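You operate a simulated robot arm through the tools that you are given. There is no shell and no other tool.

You run a simulated robot arm. Do the job below in one go: nothing can be reset, and whatever is moved stays where it is left.

## Task
Set the beam flat, lock it, seat the shell and hold it.
Fine: beam locked before the shell goes on, peak towards the size knob; hands out of the cups when you press green.

Only the result counts: the job must be done as asked and must still hold three seconds after the hand-in. Knocking over, shifting, dropping, spilling or breaking anything else fails it.

## Robot
A 7-joint arm with a two-finger parallel gripper, fixed in place. Base frame: the origin is on the floor under the middle of its stand, x ahead of it, y to its left, z up. Readings come in mm, degrees, newtons and seconds.
It reaches about 966 mm from its shoulder. Its first joint turns from -166.0 to 166.0 degrees. Payload 3.43 kg.
The TCP is the grasp point between the finger pads, 30 mm short of the fingertips. In the tool frame z runs along the fingers and y along their closing line. Largest opening 94 mm; finger width 28, thickness 10; the body of the gripper, 50 by 96 mm, starts 55 mm behind the TCP.
Orientation is told as [roll, pitch, yaw] about the base's x, y, z axes, in that order, counted from this pose: with the fingers straight down and closing along the base's y, the tool's x points along the base's -x, its y along +y and its z along -z.

## Interface
- The arm moves only by the tool step_arm. Its argument "commands" is a list that holds one entry, the list of rows, each a list of 7 numbers: the turn, a rotation vector about the tool's x, y, z in units of 120 degrees (1.0 is 120 degrees), then the shift along the tool's x, y, z in units of 300 mm (1.0 is 300 mm), then the gripper command, from -1 (shut) to 1 (fully open), values between in proportion. In form: [[[wx, wy, wz, x, y, z, gripper], ...]]. A call has 1 to 20 rows; each row is the pose to reach, as a shift and turn from the pose commanded when the call began, along the tool's axes at that moment. A call with a number of a shift or a turn outside -1 to 1 is refused whole. A row lasts 0.2 s, in which the tool goes at most 50 mm and 8.6 degrees; a call with a longer step from one row to the next is refused whole, and so is a gripper value outside its range. Where a pose cannot be reached the arm comes as near as it can. A force on the tool above 50 N (or 10 N above the force at the start of the call, whichever is more), or a blocked arm, ends the call early, and 0.2 s more pass. The fingers move at their own pace (about 45 mm/s each) and stop on an object; they squeeze with about 39 N. The grip force told is the motor's: it shows also when the fingers shut on nothing. Time passes only in rows, and 0.2 s behind the last, so rows that repeat a pose let the fingers close. The reply holds the time, the measured pose of the TCP, the force on the tool along the base axes, the opening and the grip force, in the units named above and with some noise, with the torque about the TCP (base axes, N m) and any sound that the robot's microphone picked up, and new pictures: "pictures" is both (left out), scene, wrist or none.
- Cameras (640 x 400 px; columns grow to the right, rows downward): "scene" is fixed at [220, -501.6, 1480.2]; the picture's right is [0.06, -1.00, 0.00], its down [-0.86, -0.05, -0.51] and it looks along [0.51, 0.03, -0.86] (base axes); focal length 336 px, centre (320, 200). "wrist" rides on the gripper at [76, 14, -102] in the tool frame; the picture's right is [-0.18, 0.98, 0.00], its down [-0.75, -0.14, -0.64] and it looks along [-0.63, -0.12, 0.77] (tool axes); focal length 243 px, centre (320, 200). There is no depth. A picture from a camera that has moved, and an enlarged one, comes with that camera's place and axes in the base frame and with its lens.
- lift_body(by): slides the trunk up (or, below 0, down) by that many mm; the arm rides with it, the base frame stays. It gives what a move gives, with no picture.
- zoom(camera, box): a new picture of the part [left, top, right, bottom] of that camera's present view, enlarged. It takes no simulated time.
- hand_in(): hands the job in; it is judged then, once.

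Places have to be worked out from the pictures, the camera data and where the tool is seen. Open the gripper and draw the arm clear of the work before you hand the job in, unless the task says otherwise.

The tools are called after "Emit:" as name(argument=value, ...) on one line, values as JSON. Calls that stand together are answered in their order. step_arm: Moves the arm, as the interface text tells. Its arguments: {"type":"object","properties":{"commands":{"type":"array","items":{"type":"array","items":{"type":"array","items":{"type":"number"}}}},"pictures":{"type":"string","enum":["both","scene","wrist","none"]}},"required":["commands"]} The other tools are called the same way: lift_body (by) moves the trunk up or down; zoom (camera, box) takes an enlarged picture of a part of a camera's view; hand_in () hands the job in.

At the start:

```text
time_s: 0.0
ee_pos: [368.9, -378.4, 1191.7]
tcp_rot: [-0.1, -0.1, -0.1]
force: [-0.1, 0.3, 0.0]
moment: [0.01, -0.06, 0.01]
opening: 94.0
finger_force: 0.1
trunk travel left (down, up): [-325.0, 165.0]
```

scene: 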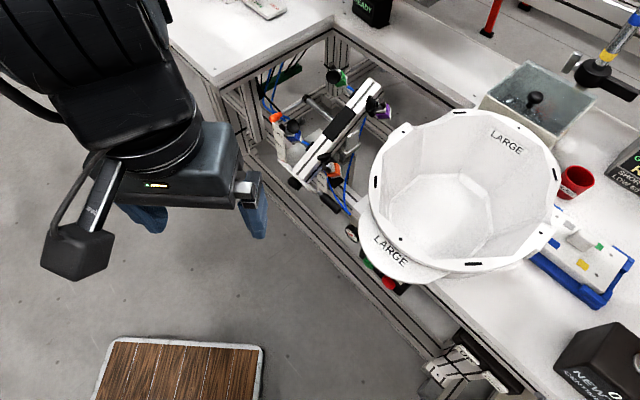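
wrist: 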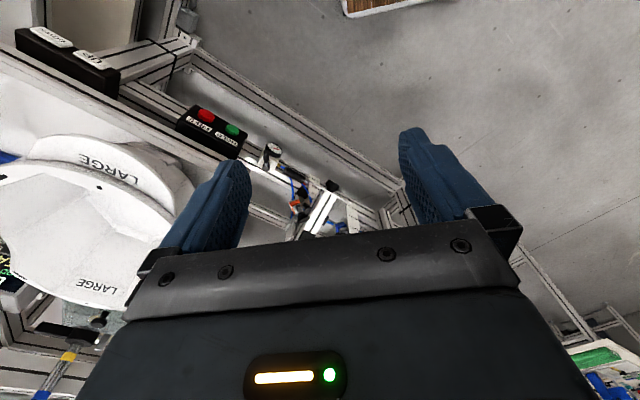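

The pictures show a workbench with a tilted beam in a cut-out, a large helmet shell upside down on the table (peak towards the robot), and a red/green button box. I zoom in to understand the fixture before moving.

Emit:
zoom(camera="scene", box=[230, 50, 430, 300])

Emit:
zoom(camera="scene", box=[340, 90, 640, 300])

Emit:
zoom(camera="wrist", box=[160, 80, 400, 250])

Emit:
zoom(camera="scene", box=[400, 220, 640, 400])

```text
1.60 times, centred on (330, 175) of scene
camera zoom: at [220.0, -501.6, 1480.2], right [0.06, -1.0, 0.0], down [-0.86, -0.05, -0.51], along [0.51, 0.03, -0.86], focal length 538 px, centre (304, 240)
```

zoom: 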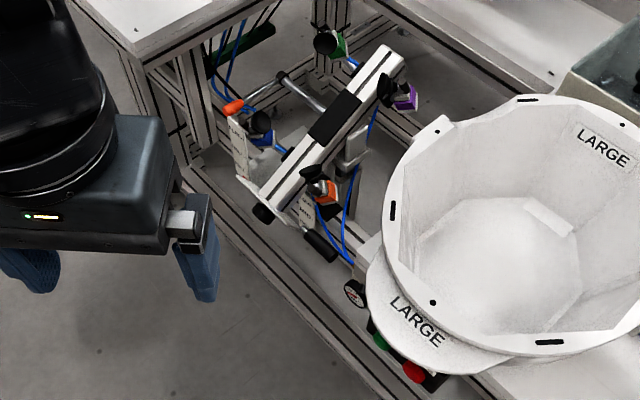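

```text
1.90 times, centred on (490, 195) of scene
camera zoom: at [220.0, -501.6, 1480.2], right [0.06, -1.0, 0.0], down [-0.86, -0.05, -0.51], along [0.51, 0.03, -0.86], focal length 641 px, centre (-4, 210)
```

zoom: 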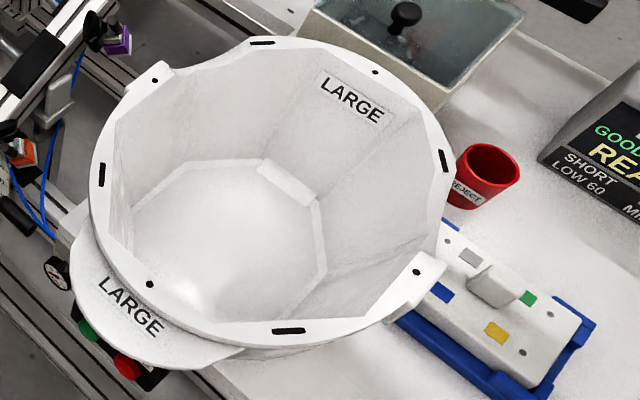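

```text
2.35 times, centred on (280, 165) of wrist
camera zoom: at [291.1, -363.4, 1294.0], right [0.18, 0.98, 0.0], down [0.75, -0.14, 0.64], along [0.63, -0.12, -0.77], focal length 571 px, centre (414, 282)
```

zoom: 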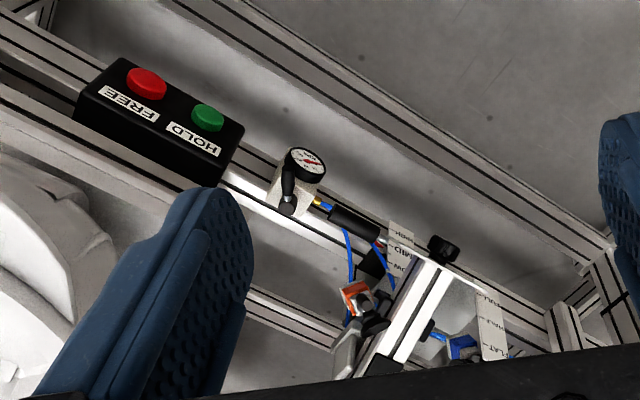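

```text
2.22 times, centred on (520, 310) of scene
camera zoom: at [220.0, -501.6, 1480.2], right [0.06, -1.0, 0.0], down [-0.86, -0.05, -0.51], along [0.51, 0.03, -0.86], focal length 748 px, centre (-124, -44)
```

zoom: 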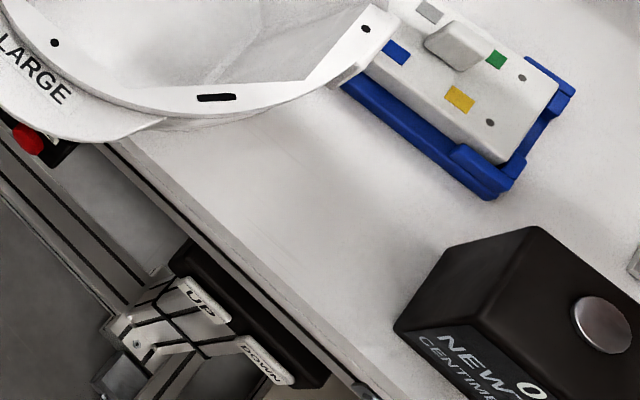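

I need much finer detail of the fixture, labels and knobs, so I zoom tighter.

Emit:
zoom(camera="scene", box=[260, 105, 360, 170])

Emit:
zoom(camera="scene", box=[310, 55, 410, 120])

Emit:
zoom(camera="scene", box=[270, 155, 370, 220])

Emit:
zoom(camera="wrist", box=[280, 160, 380, 240])

Emit:
zoom(camera="scene", box=[540, 0, 640, 65])

Emit:
zoom(camera="scene", box=[180, 0, 400, 120])

Emit:
zoom(camera="scene", box=[540, 120, 640, 200])

```text
6.15 times, centred on (310, 138) of scene
camera zoom: at [220.0, -501.6, 1480.2], right [0.06, -1.0, 0.0], down [-0.86, -0.05, -0.51], along [0.51, 0.03, -0.86], focal length 2070 px, centre (382, 585)
```

zoom: 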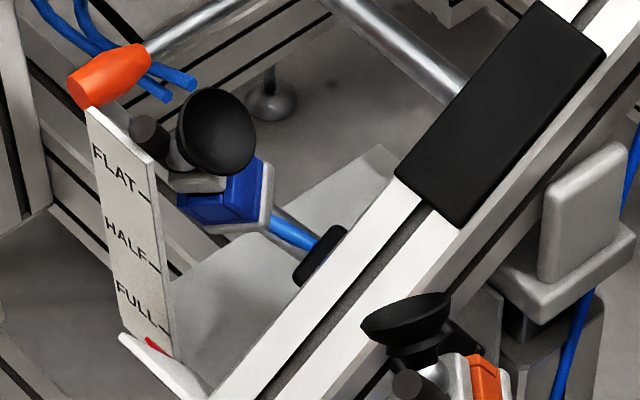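

```text
6.15 times, centred on (360, 88) of scene
camera zoom: at [220.0, -501.6, 1480.2], right [0.06, -1.0, 0.0], down [-0.86, -0.05, -0.51], along [0.51, 0.03, -0.86], focal length 2070 px, centre (74, 892)
```

zoom: 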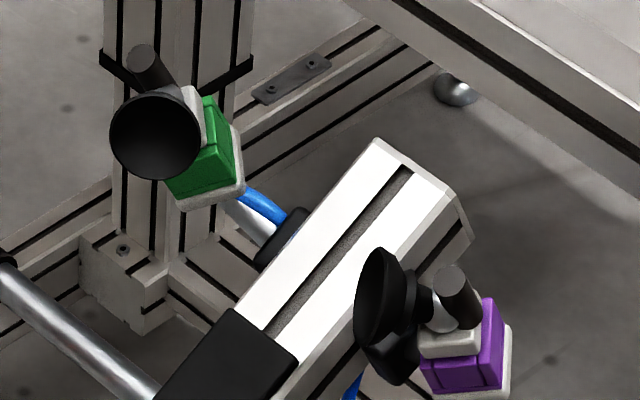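

```text
6.15 times, centred on (320, 188) of scene
camera zoom: at [220.0, -501.6, 1480.2], right [0.06, -1.0, 0.0], down [-0.86, -0.05, -0.51], along [0.51, 0.03, -0.86], focal length 2070 px, centre (320, 277)
```

zoom: 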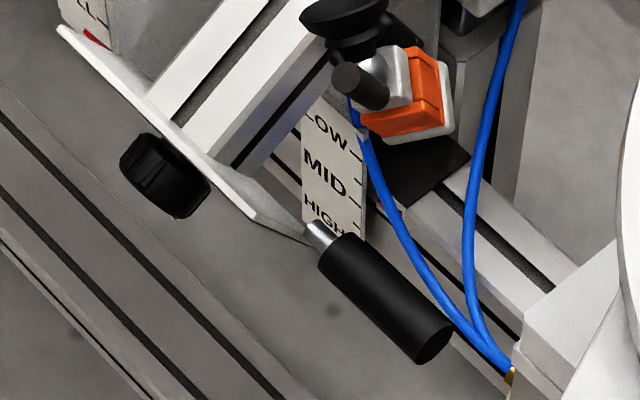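

```text
5.00 times, centred on (330, 200) of wrist
camera zoom: at [291.1, -363.4, 1294.0], right [0.18, 0.98, 0.0], down [0.75, -0.14, 0.64], along [0.63, -0.12, -0.77], focal length 1213 px, centre (270, 200)
```

zoom: 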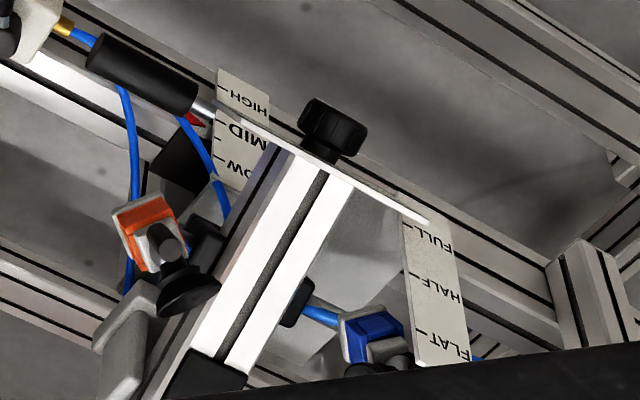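

```text
6.15 times, centred on (590, 32) of scene
camera zoom: at [220.0, -501.6, 1480.2], right [0.06, -1.0, 0.0], down [-0.86, -0.05, -0.51], along [0.51, 0.03, -0.86], focal length 2070 px, centre (-1342, 1231)
```

zoom: 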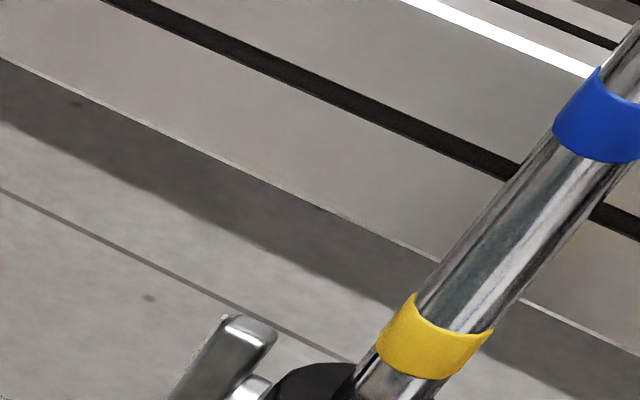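

```text
2.91 times, centred on (290, 60) of scene
camera zoom: at [220.0, -501.6, 1480.2], right [0.06, -1.0, 0.0], down [-0.86, -0.05, -0.51], along [0.51, 0.03, -0.86], focal length 979 px, centre (407, 607)
```

zoom: 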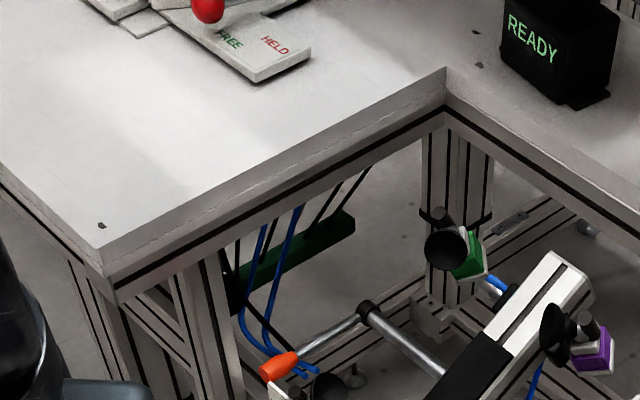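

```text
5.00 times, centred on (590, 160) of scene
camera zoom: at [220.0, -501.6, 1480.2], right [0.06, -1.0, 0.0], down [-0.86, -0.05, -0.51], along [0.51, 0.03, -0.86], focal length 1682 px, centre (-1030, 400)
```

zoom: 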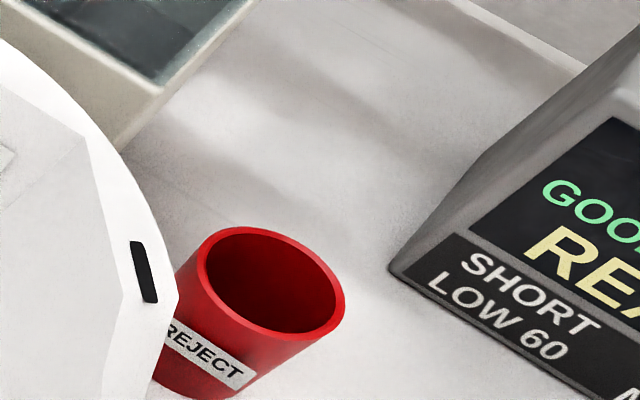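

Triangulating from the two views, the green button sits about (470,-587,802), the red about (434,-626,802), and the fluted knob about (714,-406,722). I zoom deeper on the scales, pointers and levers.

Emit:
zoom(camera="scene", box=[265, 105, 305, 130])

Emit:
zoom(camera="scene", box=[268, 138, 308, 163])

Emit:
zoom(camera="scene", box=[305, 158, 345, 183])

Emit:
zoom(camera="wrist", box=[300, 170, 340, 195])

Emit:
zoom(camera="wrist", box=[340, 195, 380, 235])

Emit:
zoom(camera="wrist", box=[260, 135, 300, 165])

Emit:
zoom(camera="scene", box=[335, 215, 415, 300])

Emit:
zoom(camera="scene", box=[220, 0, 300, 50])

```text
16.00 times, centred on (285, 118) of scene
camera zoom: at [220.0, -501.6, 1480.2], right [0.06, -1.0, 0.0], down [-0.86, -0.05, -0.51], along [0.51, 0.03, -0.86], focal length 5382 px, centre (880, 1520)
```

zoom: 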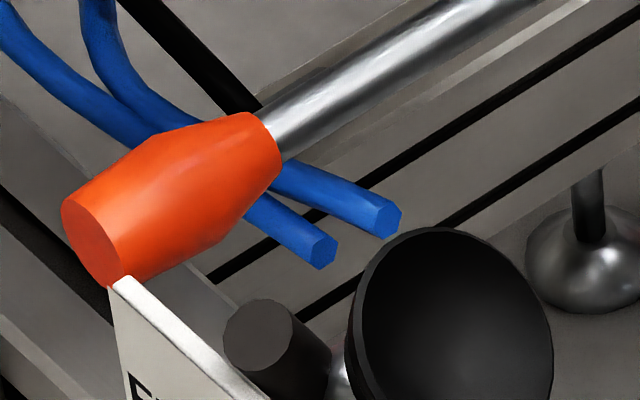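

```text
16.00 times, centred on (288, 150) of scene
camera zoom: at [220.0, -501.6, 1480.2], right [0.06, -1.0, 0.0], down [-0.86, -0.05, -0.51], along [0.51, 0.03, -0.86], focal length 5382 px, centre (832, 992)
```

zoom: 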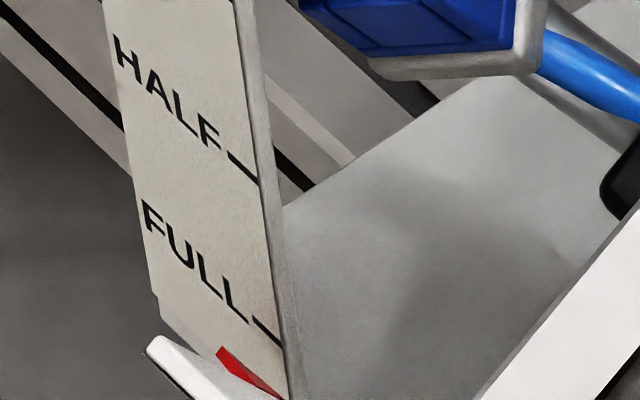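

```text
16.00 times, centred on (325, 170) of scene
camera zoom: at [220.0, -501.6, 1480.2], right [0.06, -1.0, 0.0], down [-0.86, -0.05, -0.51], along [0.51, 0.03, -0.86], focal length 5382 px, centre (240, 672)
```

zoom: 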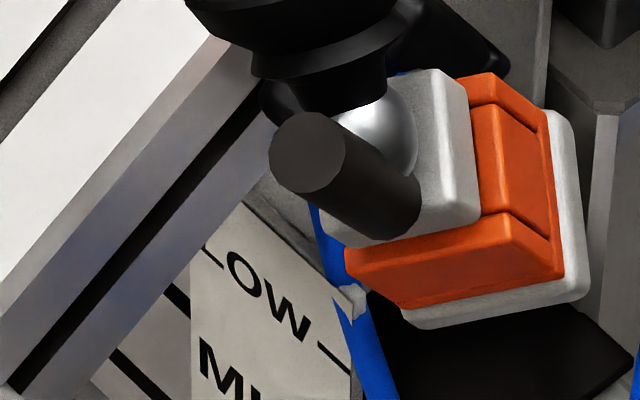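

```text
16.00 times, centred on (320, 182) of wrist
camera zoom: at [291.1, -363.4, 1294.0], right [0.18, 0.98, 0.0], down [0.75, -0.14, 0.64], along [0.63, -0.12, -0.77], focal length 3882 px, centre (320, 480)
```

zoom: 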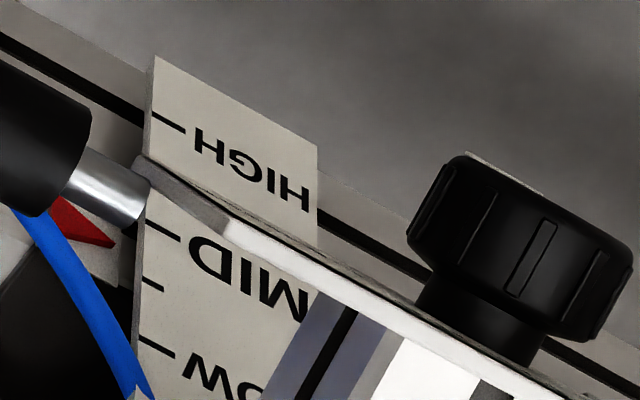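

```text
10.00 times, centred on (360, 215) of wrist
camera zoom: at [291.1, -363.4, 1294.0], right [0.18, 0.98, 0.0], down [0.75, -0.14, 0.64], along [0.63, -0.12, -0.77], focal length 2426 px, centre (-80, 50)
```

zoom: 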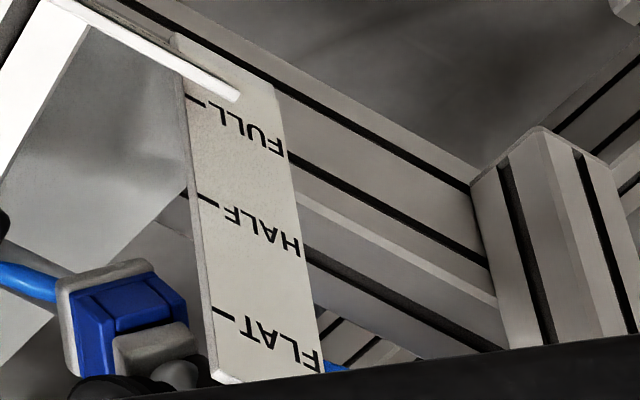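

```text
13.33 times, centred on (280, 150) of wrist
camera zoom: at [291.1, -363.4, 1294.0], right [0.18, 0.98, 0.0], down [0.75, -0.14, 0.64], along [0.63, -0.12, -0.77], focal length 3235 px, centre (853, 867)
```

zoom: 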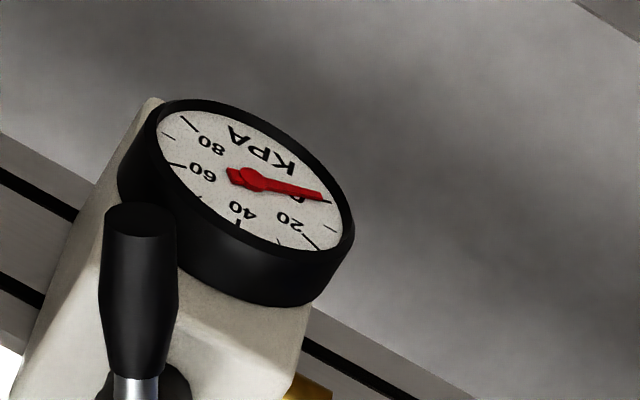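

```text
4.71 times, centred on (375, 258) of scene
camera zoom: at [220.0, -501.6, 1480.2], right [0.06, -1.0, 0.0], down [-0.86, -0.05, -0.51], along [0.51, 0.03, -0.86], focal length 1583 px, centre (61, -71)
```

zoom: 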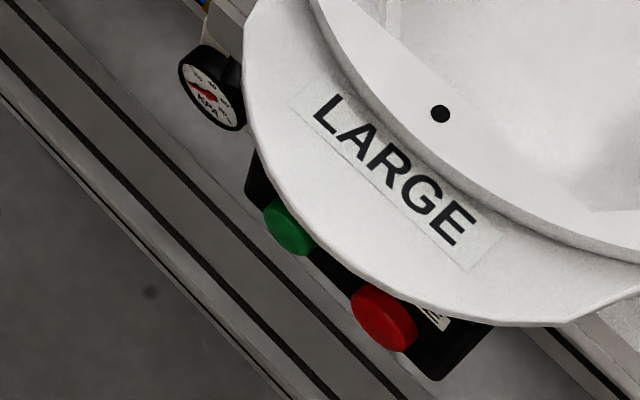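

```text
8.00 times, centred on (260, 25) of scene
camera zoom: at [220.0, -501.6, 1480.2], right [0.06, -1.0, 0.0], down [-0.86, -0.05, -0.51], along [0.51, 0.03, -0.86], focal length 2691 px, centre (800, 1600)
```

zoom: 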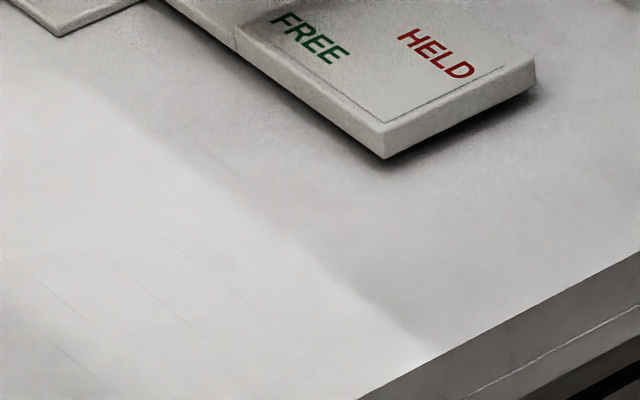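

The red pointer sits just at/below FULL on the left scale, so the beam is fully tilted; the gauge reads about 0 kPa. I move the wrist camera forward at a safe height to look into the fixture more closely.

Emit:
step_arm(commands=[[[0, 0, 0, -0.13, 0.05, 0, 1], [0, 0, 0, -0.27, 0.1, 0, 1], [0, 0, 0, -0.4, 0.15, 0, 1], [0, 0, 0, -0.53, 0.2, 0, 1], [0, 0, 0, -0.667, 0.25, 0, 1], [0, 0, 0, -0.667, 0.25, 0, 1]]], pictures="both")

```text
time_s: 1.4
ee_pos: [569.3, -303.1, 1194.0]
tcp_rot: [0.0, 0.1, 0.0]
force: [0.2, -0.3, -0.2]
moment: [-0.04, 0.01, 0.04]
opening: 93.8
finger_force: 0.1
trunk travel left (down, up): [-325.0, 165.0]
camera wrist: at [492.7, -289.0, 1295.8], right [0.18, 0.98, 0.0], down [0.75, -0.14, 0.64], along [0.63, -0.12, -0.77], focal length 243 px, centre (320, 200)
```

scene: 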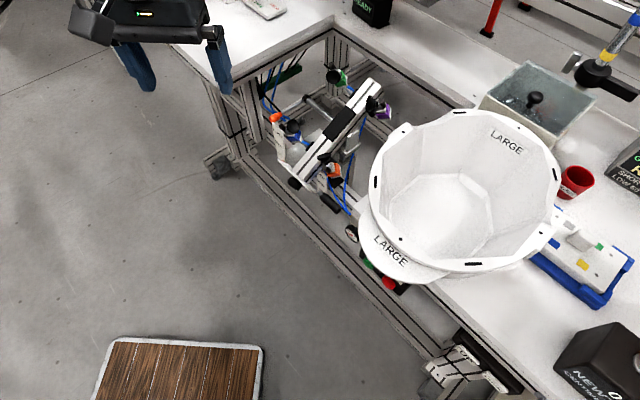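
wrist: 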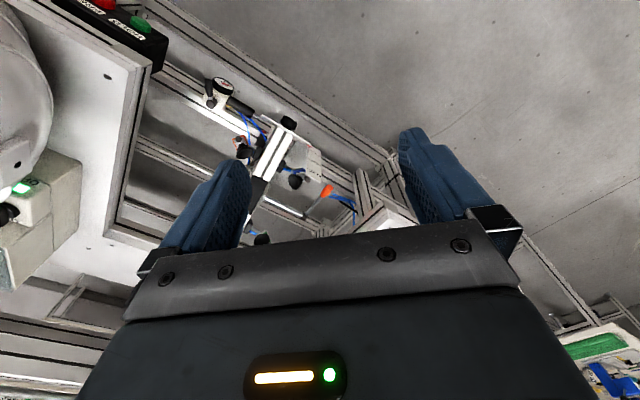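

Emit:
zoom(camera="wrist", box=[190, 60, 400, 240])

Emit:
zoom(camera="wrist", box=[230, 110, 350, 200])

Emit:
zoom(camera="scene", box=[560, 60, 640, 220])

Emit:
zoom(camera="wrist", box=[0, 0, 240, 260])

```text
2.22 times, centred on (295, 150) of wrist
camera zoom: at [492.7, -289.0, 1295.8], right [0.18, 0.98, 0.0], down [0.75, -0.14, 0.64], along [0.63, -0.12, -0.77], focal length 539 px, centre (376, 311)
```

zoom: 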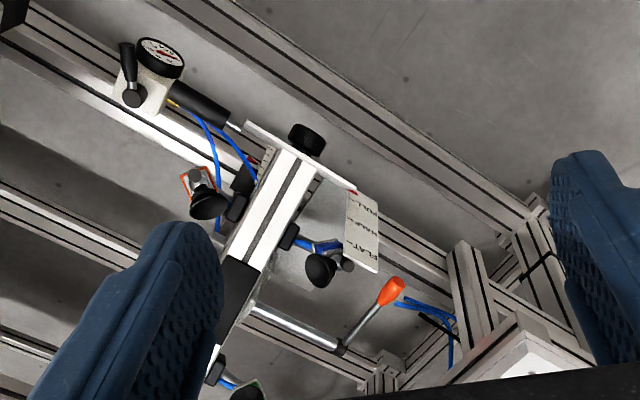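

```text
4.44 times, centred on (290, 155) of wrist
camera zoom: at [492.7, -289.0, 1295.8], right [0.18, 0.98, 0.0], down [0.75, -0.14, 0.64], along [0.63, -0.12, -0.77], focal length 1078 px, centre (453, 400)
```

zoom: 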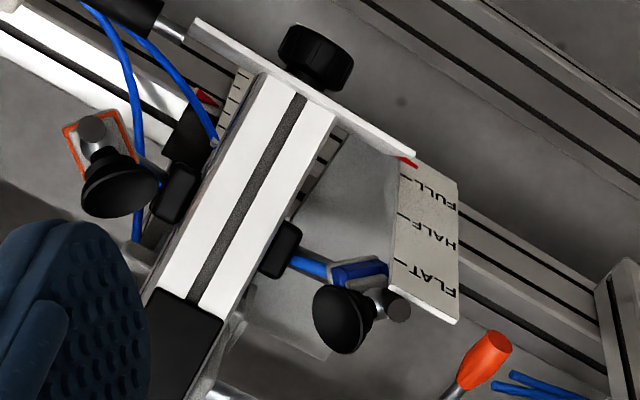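

```text
2.50 times, centred on (600, 140) of scene
camera zoom: at [220.0, -501.6, 1480.2], right [0.06, -1.0, 0.0], down [-0.86, -0.05, -0.51], along [0.51, 0.03, -0.86], focal length 841 px, centre (-380, 350)
```

zoom: 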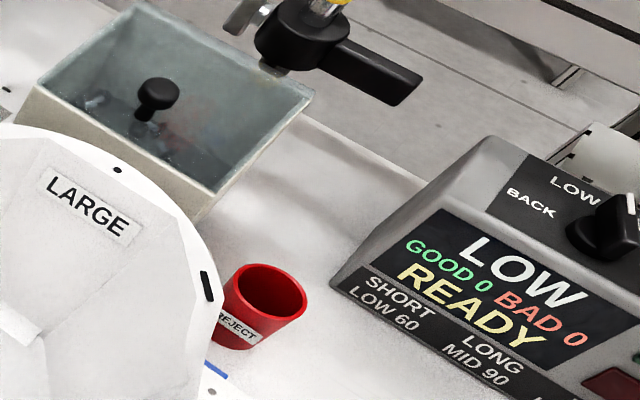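

```text
1.54 times, centred on (120, 130) of wrist
camera zoom: at [492.7, -289.0, 1295.8], right [0.18, 0.98, 0.0], down [0.75, -0.14, 0.64], along [0.63, -0.12, -0.77], focal length 373 px, centre (628, 308)
```

zoom: 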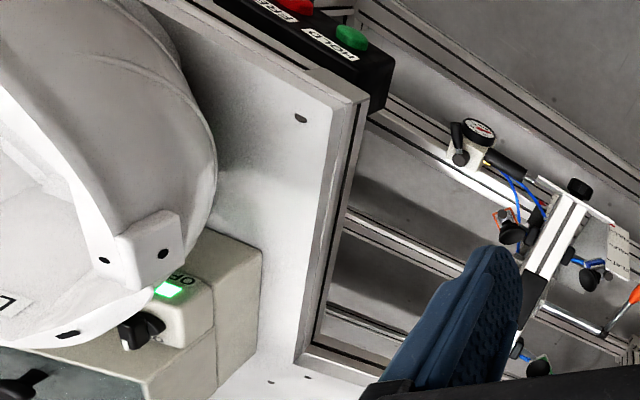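

The fixture is now clearer: the beam pitches about a cross shaft (front end low at FULL), black handle on the front plate to tilt it, orange lever on the shaft as lock, fluted knob at the front of the beam. I look at the shell's interior and the shaft/lever details.

Emit:
zoom(camera="scene", box=[380, 150, 560, 280])

Emit:
zoom(camera="scene", box=[380, 90, 580, 220])

Emit:
zoom(camera="scene", box=[240, 60, 360, 135])

Emit:
zoom(camera="wrist", box=[300, 150, 400, 235])

Emit:
zoom(camera="wrist", box=[245, 105, 305, 145])

Emit:
zoom(camera="wrist", box=[240, 180, 310, 245])

```text
3.08 times, centred on (470, 215) of scene
camera zoom: at [220.0, -501.6, 1480.2], right [0.06, -1.0, 0.0], down [-0.86, -0.05, -0.51], along [0.51, 0.03, -0.86], focal length 1035 px, centre (-142, 154)
```

zoom: 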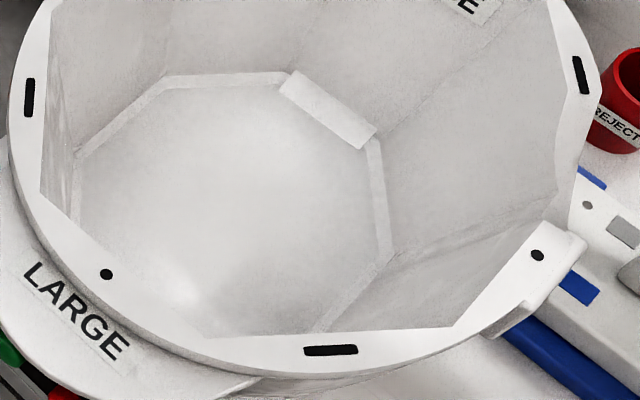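

```text
3.08 times, centred on (480, 155) of scene
camera zoom: at [220.0, -501.6, 1480.2], right [0.06, -1.0, 0.0], down [-0.86, -0.05, -0.51], along [0.51, 0.03, -0.86], focal length 1035 px, centre (-172, 338)
```

zoom: 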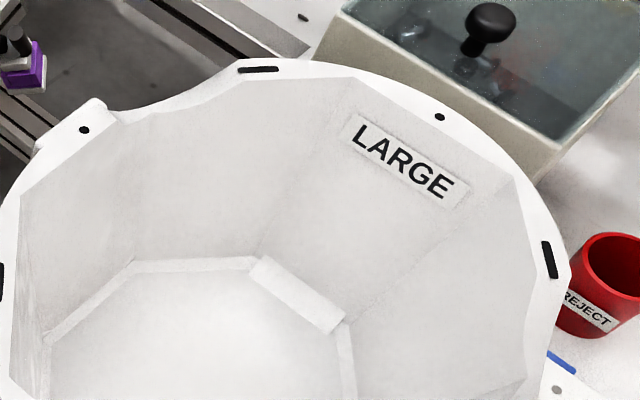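

```text
5.33 times, centred on (300, 98) of scene
camera zoom: at [220.0, -501.6, 1480.2], right [0.06, -1.0, 0.0], down [-0.86, -0.05, -0.51], along [0.51, 0.03, -0.86], focal length 1794 px, centre (427, 747)
```

zoom: 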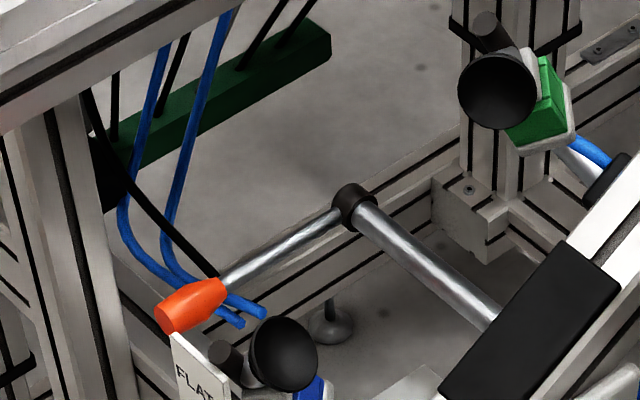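

```text
4.71 times, centred on (350, 192) of wrist
camera zoom: at [492.7, -289.0, 1295.8], right [0.18, 0.98, 0.0], down [0.75, -0.14, 0.64], along [0.63, -0.12, -0.77], focal length 1142 px, centre (179, 235)
```

zoom: 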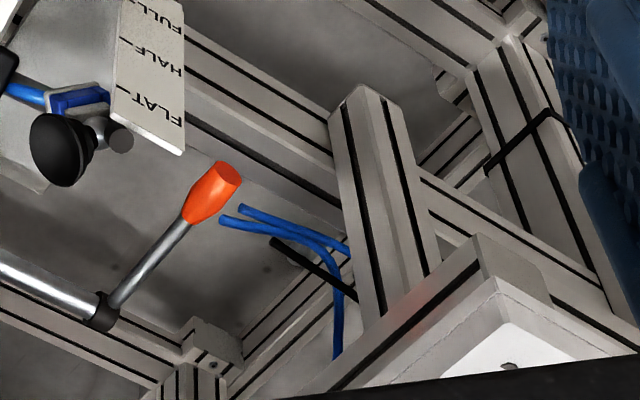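

```text
10.00 times, centred on (275, 125) of wrist
camera zoom: at [492.7, -289.0, 1295.8], right [0.18, 0.98, 0.0], down [0.75, -0.14, 0.64], along [0.63, -0.12, -0.77], focal length 2426 px, centre (770, 950)
```

zoom: 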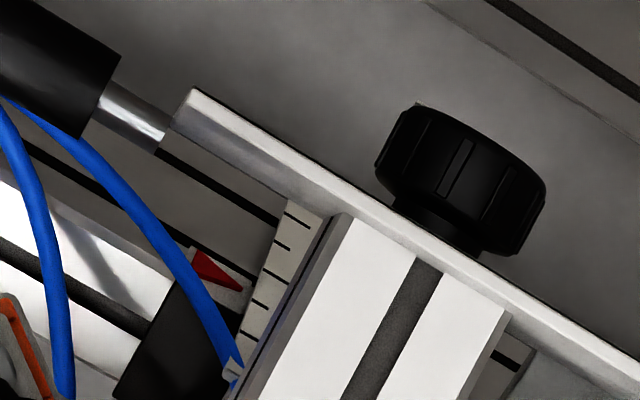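

```text
6.15 times, centred on (275, 212) of wrist
camera zoom: at [492.7, -289.0, 1295.8], right [0.18, 0.98, 0.0], down [0.75, -0.14, 0.64], along [0.63, -0.12, -0.77], focal length 1493 px, centre (597, 123)
```

zoom: 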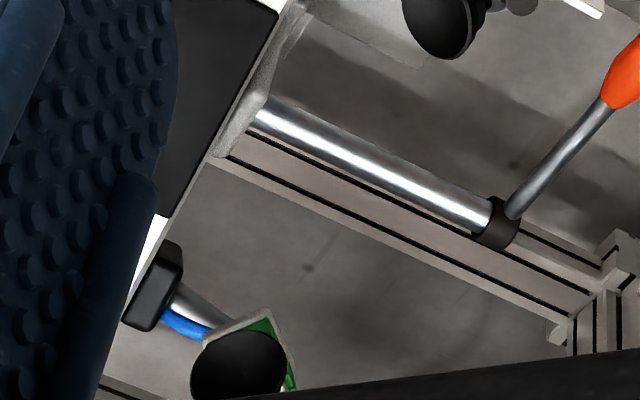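

I now view the shell from the bay side to find its height, the table level and its exact direction. I move to about (426,-450,1260) and yaw the tool by -60°.

Emit:
step_arm(commands=[[[0, 0, 0.0625, 0.06, -0.061, -0.0275, 1], [0, 0, 0.125, 0.12, -0.1225, -0.055, 1], [0, 0, 0.1875, 0.18, -0.184, -0.0825, 1], [0, 0, 0.25, 0.24, -0.245, -0.11, 1], [0, 0, 0.3125, 0.3, -0.306, -0.1375, 1], [0, 0, 0.375, 0.36, -0.3675, -0.165, 1], [0, 0, 0.4375, 0.42, -0.429, -0.1925, 1], [0, 0, 0.5, 0.477, -0.49, -0.22, 1], [0, 0, 0.5, 0.477, -0.49, -0.22, 1]]], pictures="both")

```text
time_s: 3.4
ee_pos: [426.5, -451.2, 1256.8]
tcp_rot: [0.0, 0.1, -60.1]
force: [0.0, 0.1, 0.2]
moment: [0.02, -0.01, 0.0]
opening: 93.9
finger_force: 0.0
trunk travel left (down, up): [-325.0, 165.0]
camera wrist: at [399.3, -377.5, 1360.2], right [0.94, 0.33, 0.0], down [0.25, -0.72, 0.64], along [0.21, -0.61, -0.77], focal length 243 px, centre (320, 200)
```

scene: 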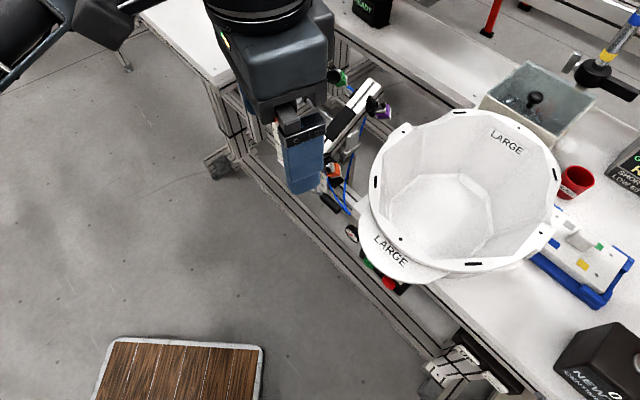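
wrist: 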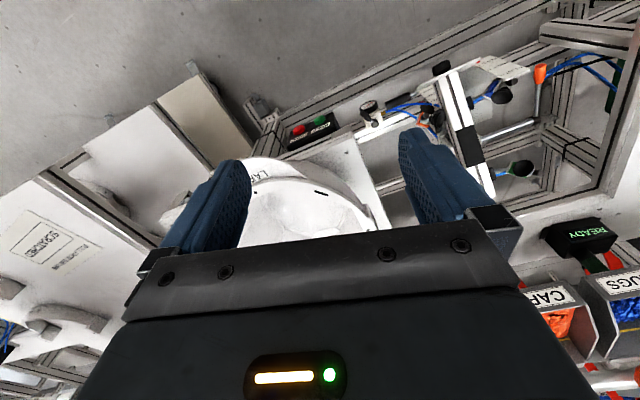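

Emit:
zoom(camera="wrist", box=[200, 90, 420, 240])

Emit:
zoom(camera="wrist", box=[340, 50, 540, 200])

Emit:
zoom(camera="scene", box=[350, 100, 570, 280])

Emit:
zoom(camera="wrist", box=[0, 100, 200, 300])

```text
2.67 times, centred on (310, 165) of wrist
camera zoom: at [399.3, -377.5, 1360.2], right [0.94, 0.33, 0.0], down [0.25, -0.72, 0.64], along [0.21, -0.61, -0.77], focal length 647 px, centre (347, 293)
```

zoom: 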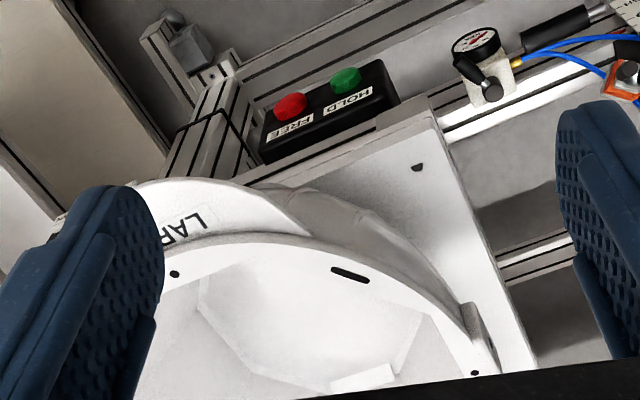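

```text
2.67 times, centred on (440, 125) of wrist
camera zoom: at [399.3, -377.5, 1360.2], right [0.94, 0.33, 0.0], down [0.25, -0.72, 0.64], along [0.21, -0.61, -0.77], focal length 647 px, centre (0, 400)
```

zoom: 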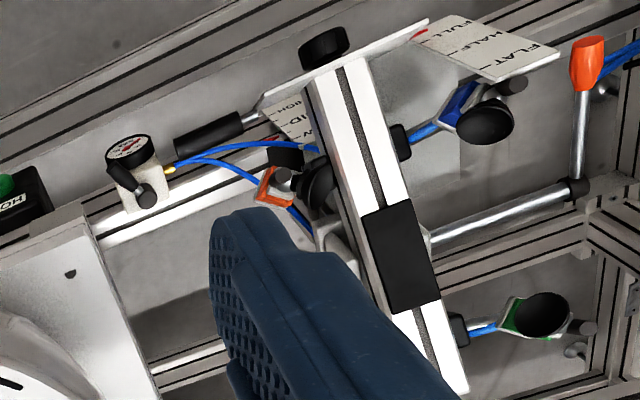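

```text
2.22 times, centred on (460, 190) of scene
camera zoom: at [220.0, -501.6, 1480.2], right [0.06, -1.0, 0.0], down [-0.86, -0.05, -0.51], along [0.51, 0.03, -0.86], focal length 748 px, centre (9, 222)
```

zoom: 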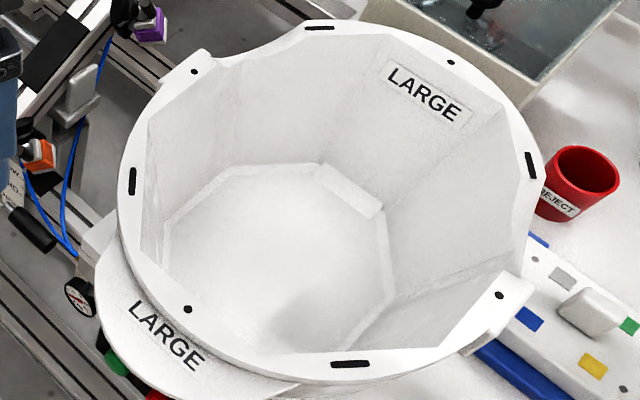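

```text
2.00 times, centred on (100, 200) of wrist
camera zoom: at [399.3, -377.5, 1360.2], right [0.94, 0.33, 0.0], down [0.25, -0.72, 0.64], along [0.21, -0.61, -0.77], focal length 485 px, centre (760, 200)
```

zoom: 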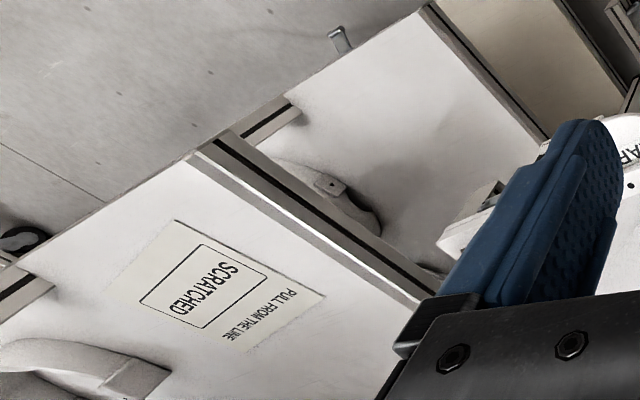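

Shell rim plane is z≈1122, centre (476,-674), peak direction yaw ≈136°; table top z≈948; beam pad centre ≈(809,-514,859), beam yaw ≈-41°. I now tilt the camera to look at the shell from the side.

Emit:
step_arm(commands=[[[0, -0.05, 0, -0.012, 0.05, 0.07, 1], [0, -0.1, 0, -0.025, 0.1, 0.14, 1], [0, -0.15, 0, -0.037, 0.15, 0.21, 1], [0, -0.2, 0, -0.05, 0.2, 0.285, 1], [0, -0.25, 0, -0.062, 0.247, 0.357, 1], [0, -0.25, 0, -0.062, 0.247, 0.357, 1]]], pictures="wrist")

```text
time_s: 4.8
ee_pos: [497.8, -428.8, 1149.9]
tcp_rot: [-0.1, -30.1, -60.1]
force: [0.1, 0.0, 1.1]
moment: [-0.02, 0.03, 0.03]
opening: 94.2
finger_force: 0.1
trunk travel left (down, up): [-325.0, 165.0]
camera wrist: at [450.7, -320.2, 1200.4], right [0.93, 0.35, 0.09], down [0.04, -0.36, 0.93], along [0.36, -0.86, -0.35], focal length 243 px, centre (320, 200)
```

wrist: 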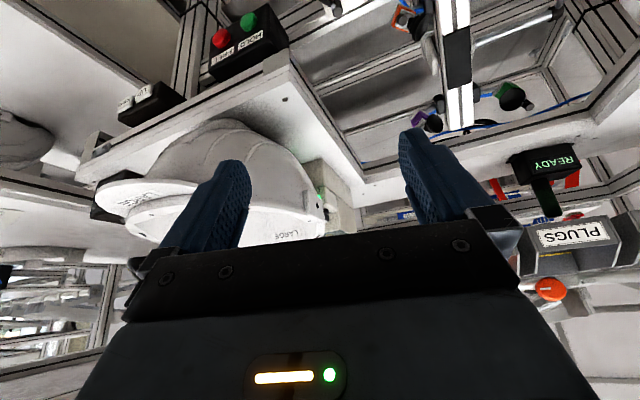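

Emit:
zoom(camera="wrist", box=[80, 100, 360, 260])

Emit:
zoom(camera="wrist", box=[370, 0, 550, 150])

```text
2.29 times, centred on (220, 180) of wrist
camera zoom: at [450.7, -320.2, 1200.4], right [0.93, 0.35, 0.09], down [0.04, -0.36, 0.93], along [0.36, -0.86, -0.35], focal length 555 px, centre (549, 246)
```

zoom: 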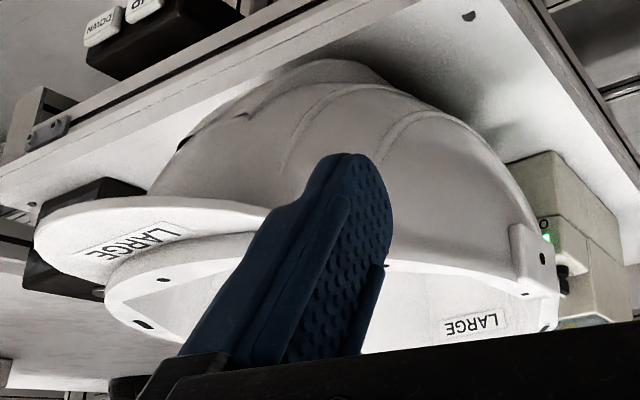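

```text
2.67 times, centred on (460, 75) of wrist
camera zoom: at [450.7, -320.2, 1200.4], right [0.93, 0.35, 0.09], down [0.04, -0.36, 0.93], along [0.36, -0.86, -0.35], focal length 647 px, centre (-53, 533)
```

zoom: 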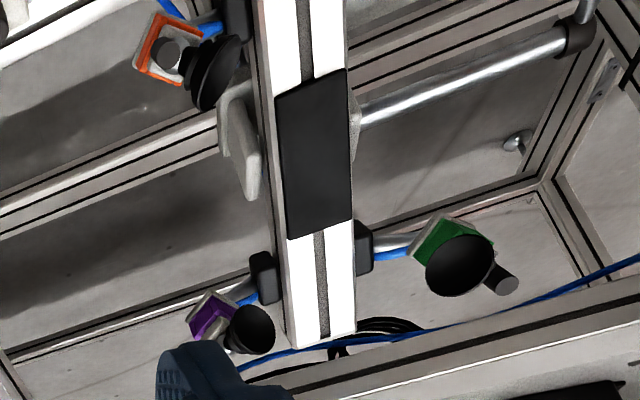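

The shell is a hard-hat lying dome-down on the table (z≈948), which fits four inward-facing cups. First I'll set the beam: I back the wrist off to a clear place and level the tool.

Emit:
step_arm(commands=[[[0, 0.05, 0, 0.0066, 0.052, -0.004, 1], [0, 0.1, 0, 0.013, 0.104, -0.008, 1], [0, 0.15, 0, 0.02, 0.157, -0.011, 1], [0, 0.2, 0, 0.026, 0.209, -0.015, 1], [0, 0.25, 0, 0.033, 0.261, -0.019, 1], [0, 0.25, 0, 0.033, 0.261, -0.019, 1]]], pictures="none")

```text
time_s: 6.2
ee_pos: [560.1, -379.0, 1151.3]
tcp_rot: [0.0, 0.2, -60.0]
force: [0.1, 0.0, 0.4]
moment: [-0.02, 0.0, 0.03]
opening: 94.0
finger_force: 0.0
trunk travel left (down, up): [-325.0, 165.0]
```

Now I turn the tool so its fingers point forward-down into the bay with the closing line in the beam's vertical plane (to grasp the tilt handle), while descending to z≈1000.

Emit:
step_arm(commands=[[[-0.0295, -0.0211, 0.0509, -0.0025, -0.0085, 0.0457, 0.3], [-0.0591, -0.0422, 0.1017, -0.0049, -0.0169, 0.0915, 0.3], [-0.0886, -0.0633, 0.1526, -0.0074, -0.0254, 0.1372, 0.3], [-0.1182, -0.0844, 0.2035, -0.0098, -0.0338, 0.1829, 0.3], [-0.1477, -0.1055, 0.2543, -0.0123, -0.0423, 0.2286, 0.3], [-0.1773, -0.1265, 0.3052, -0.0147, -0.0507, 0.2744, 0.3], [-0.2068, -0.1476, 0.356, -0.0172, -0.0592, 0.3201, 0.3], [-0.2364, -0.1687, 0.4069, -0.0196, -0.0676, 0.3658, 0.3], [-0.2659, -0.1898, 0.4578, -0.0221, -0.0761, 0.4115, 0.3], [-0.2955, -0.2109, 0.5086, -0.0245, -0.0845, 0.4573, 0.3], [-0.325, -0.232, 0.5595, -0.027, -0.093, 0.503, 0.3], [-0.325, -0.232, 0.5595, -0.027, -0.093, 0.503, 0.3]]], pictures="both")

```text
time_s: 8.8
ee_pos: [540.5, -400.3, 1000.3]
tcp_rot: [45.2, 0.0, -131.1]
force: [0.1, 0.7, 1.4]
moment: [0.0, 0.01, -0.01]
opening: 61.1
finger_force: 0.1
trunk travel left (down, up): [-325.0, 165.0]
camera wrist: at [542.2, -301.4, 1081.7], right [0.4, -0.6, 0.7], down [-0.91, -0.2, 0.35], along [-0.07, -0.78, -0.63], focal length 243 px, centre (320, 200)
```

scene: 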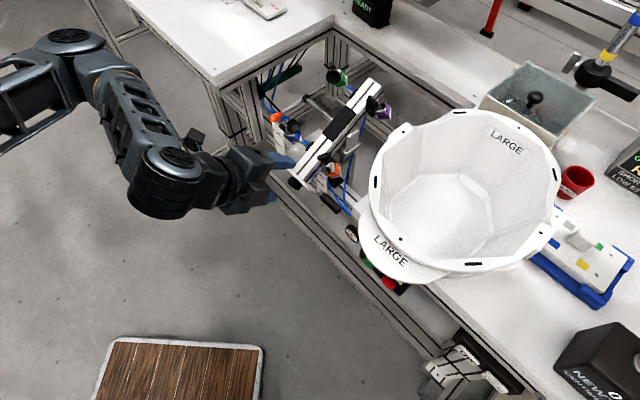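
wrist: 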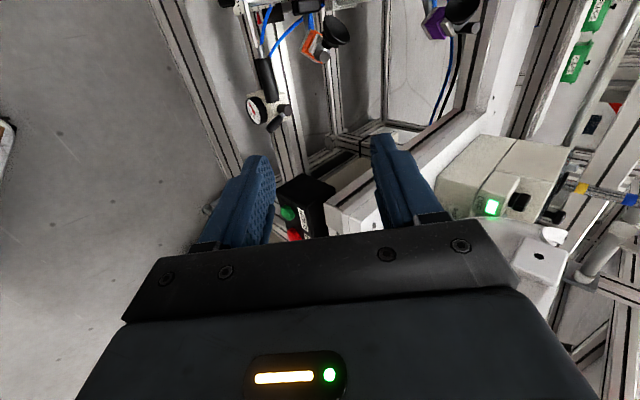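

Pose reached well. I zoom on the handle in this new view to refine its location.

Emit:
zoom(camera="wrist", box=[210, 0, 370, 140])

Emit:
zoom(camera="scene", box=[250, 80, 390, 230])

```text
2.86 times, centred on (290, 70) of wrist
camera zoom: at [542.2, -301.4, 1081.7], right [0.4, -0.6, 0.7], down [-0.91, -0.2, 0.35], along [-0.07, -0.78, -0.63], focal length 693 px, centre (406, 571)
```

zoom: 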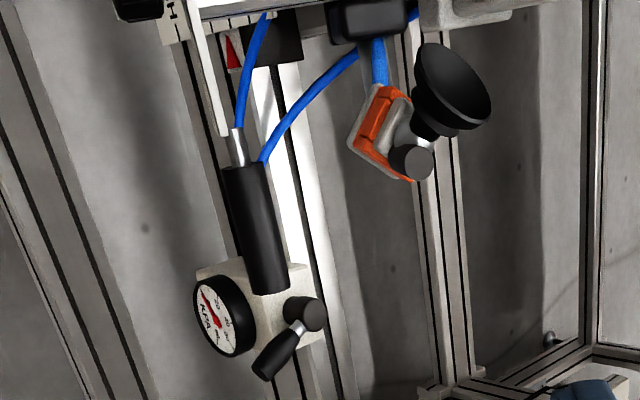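

```text
2.67 times, centred on (320, 155) of scene
camera zoom: at [220.0, -501.6, 1480.2], right [0.06, -1.0, 0.0], down [-0.86, -0.05, -0.51], along [0.51, 0.03, -0.86], focal length 897 px, centre (320, 320)
```

zoom: 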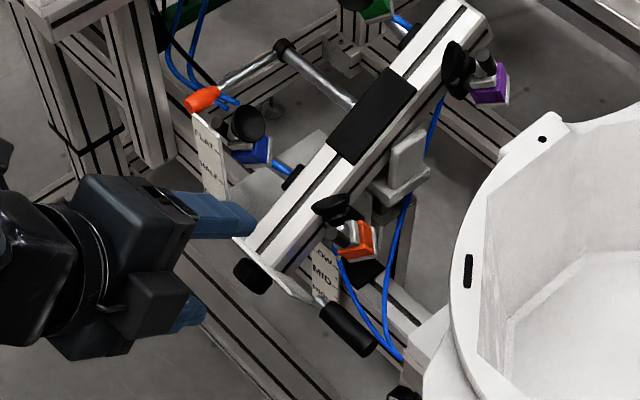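

Handle cylinder refined: from about (670,-480,741) to (632,-527,726). I move to a pre-grasp point 110 mm short of it along the finger direction.

Emit:
step_arm(commands=[[[0, 0, 0, -0.01, -0.056, 0.125, 0.3], [0, 0, 0, -0.02, -0.112, 0.25, 0.3], [0, 0, 0, -0.03, -0.168, 0.376, 0.3], [0, 0, 0, -0.04, -0.224, 0.5, 0.3], [0, 0, 0, -0.051, -0.28, 0.627, 0.3], [0, 0, 0, -0.051, -0.28, 0.627, 0.3]]], pictures="both")

```text
time_s: 10.2
ee_pos: [585.9, -457.9, 809.4]
tcp_rot: [45.0, 0.0, -130.9]
force: [0.1, -0.3, 0.3]
moment: [-0.03, 0.01, 0.02]
opening: 61.0
finger_force: 0.1
trunk travel left (down, up): [-325.0, 165.0]
camera wrist: at [587.9, -359.9, 892.1], right [0.4, -0.59, 0.7], down [-0.91, -0.2, 0.35], along [-0.07, -0.78, -0.63], focal length 243 px, centre (320, 200)
```

scene: 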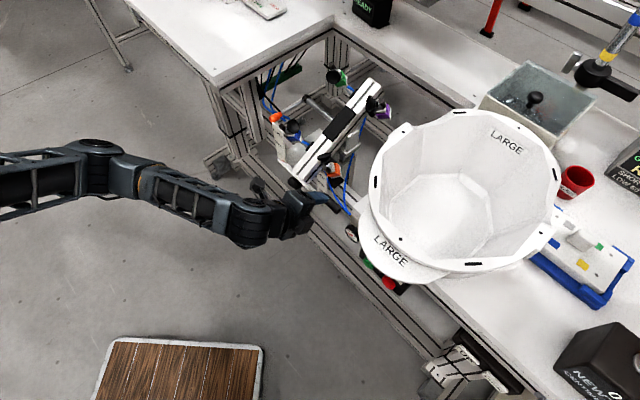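
wrist: 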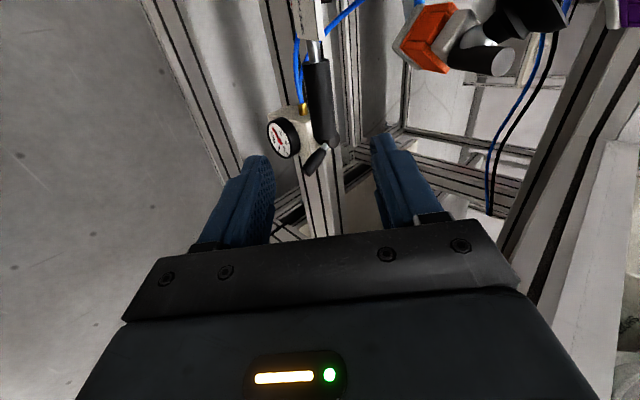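

The handle lies centred between the fingers along the tool axis (projected path matches). I advance 110 mm with a stop on contact.

Emit:
step_arm(commands=[[[0, 0, 0, 0, 0, 0.09, 0.3], [0, 0, 0, 0, 0, 0.18, 0.3], [0, 0, 0, 0, 0, 0.27, 0.3], [0, 0, 0, 0, 0, 0.36, 0.3], [0, 0, 0, 0, 0, 0.36, 0.3]]], pictures="both")

```text
time_s: 11.4
ee_pos: [644.5, -510.3, 732.7]
tcp_rot: [45.0, 0.0, -131.0]
force: [-0.2, 0.3, 0.5]
moment: [0.01, 0.0, -0.01]
opening: 61.1
finger_force: 0.1
trunk travel left (down, up): [-325.0, 165.0]
camera wrist: at [646.9, -411.5, 814.3], right [0.4, -0.59, 0.7], down [-0.91, -0.2, 0.35], along [-0.07, -0.78, -0.63], focal length 243 px, centre (320, 200)
```

scene: 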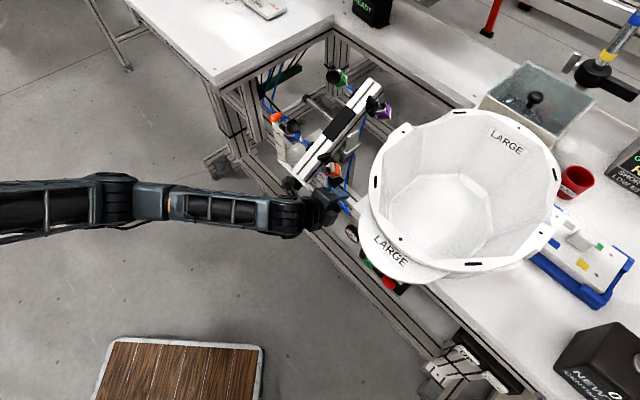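
wrist: 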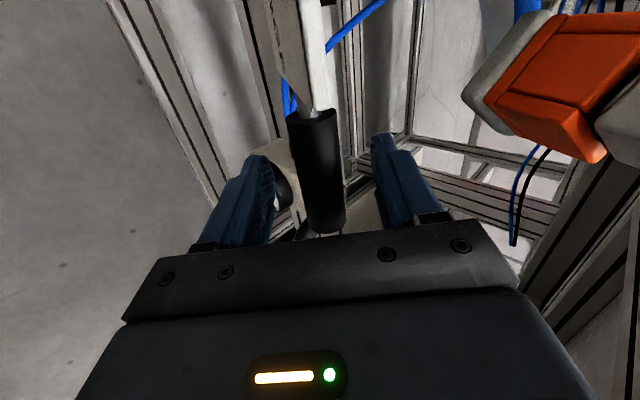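

The handle is between the fingers at the TCP. I close the gripper on it.

Emit:
step_arm(commands=[[[0, 0, 0, 0, 0, 0.0, -1], [0, 0, 0, 0, 0, 0.0, -1], [0, 0, 0, 0, 0, 0.0, -1], [0, 0, 0, 0, 0, 0.0, -1], [0, 0, 0, 0, 0, 0.0, -1]]], pictures="wrist")

```text
time_s: 12.6
ee_pos: [646.0, -510.7, 733.8]
tcp_rot: [45.1, 0.0, -131.0]
force: [9.7, -12.4, 8.9]
moment: [0.49, -0.33, -0.96]
opening: 27.2
finger_force: 45.2
trunk travel left (down, up): [-325.0, 165.0]
camera wrist: at [647.5, -411.8, 815.4], right [0.4, -0.59, 0.7], down [-0.91, -0.2, 0.35], along [-0.07, -0.78, -0.62], focal length 243 px, centre (320, 200)
```

wrist: 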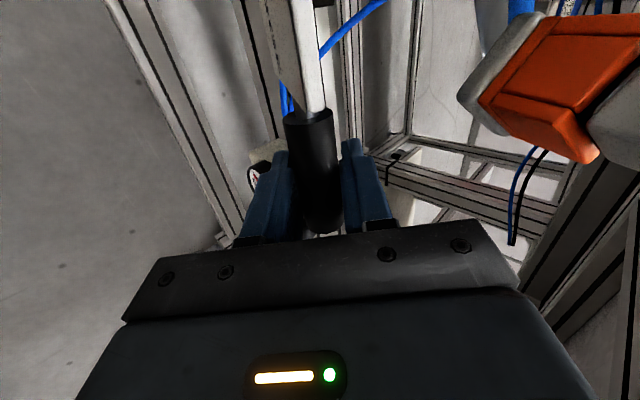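

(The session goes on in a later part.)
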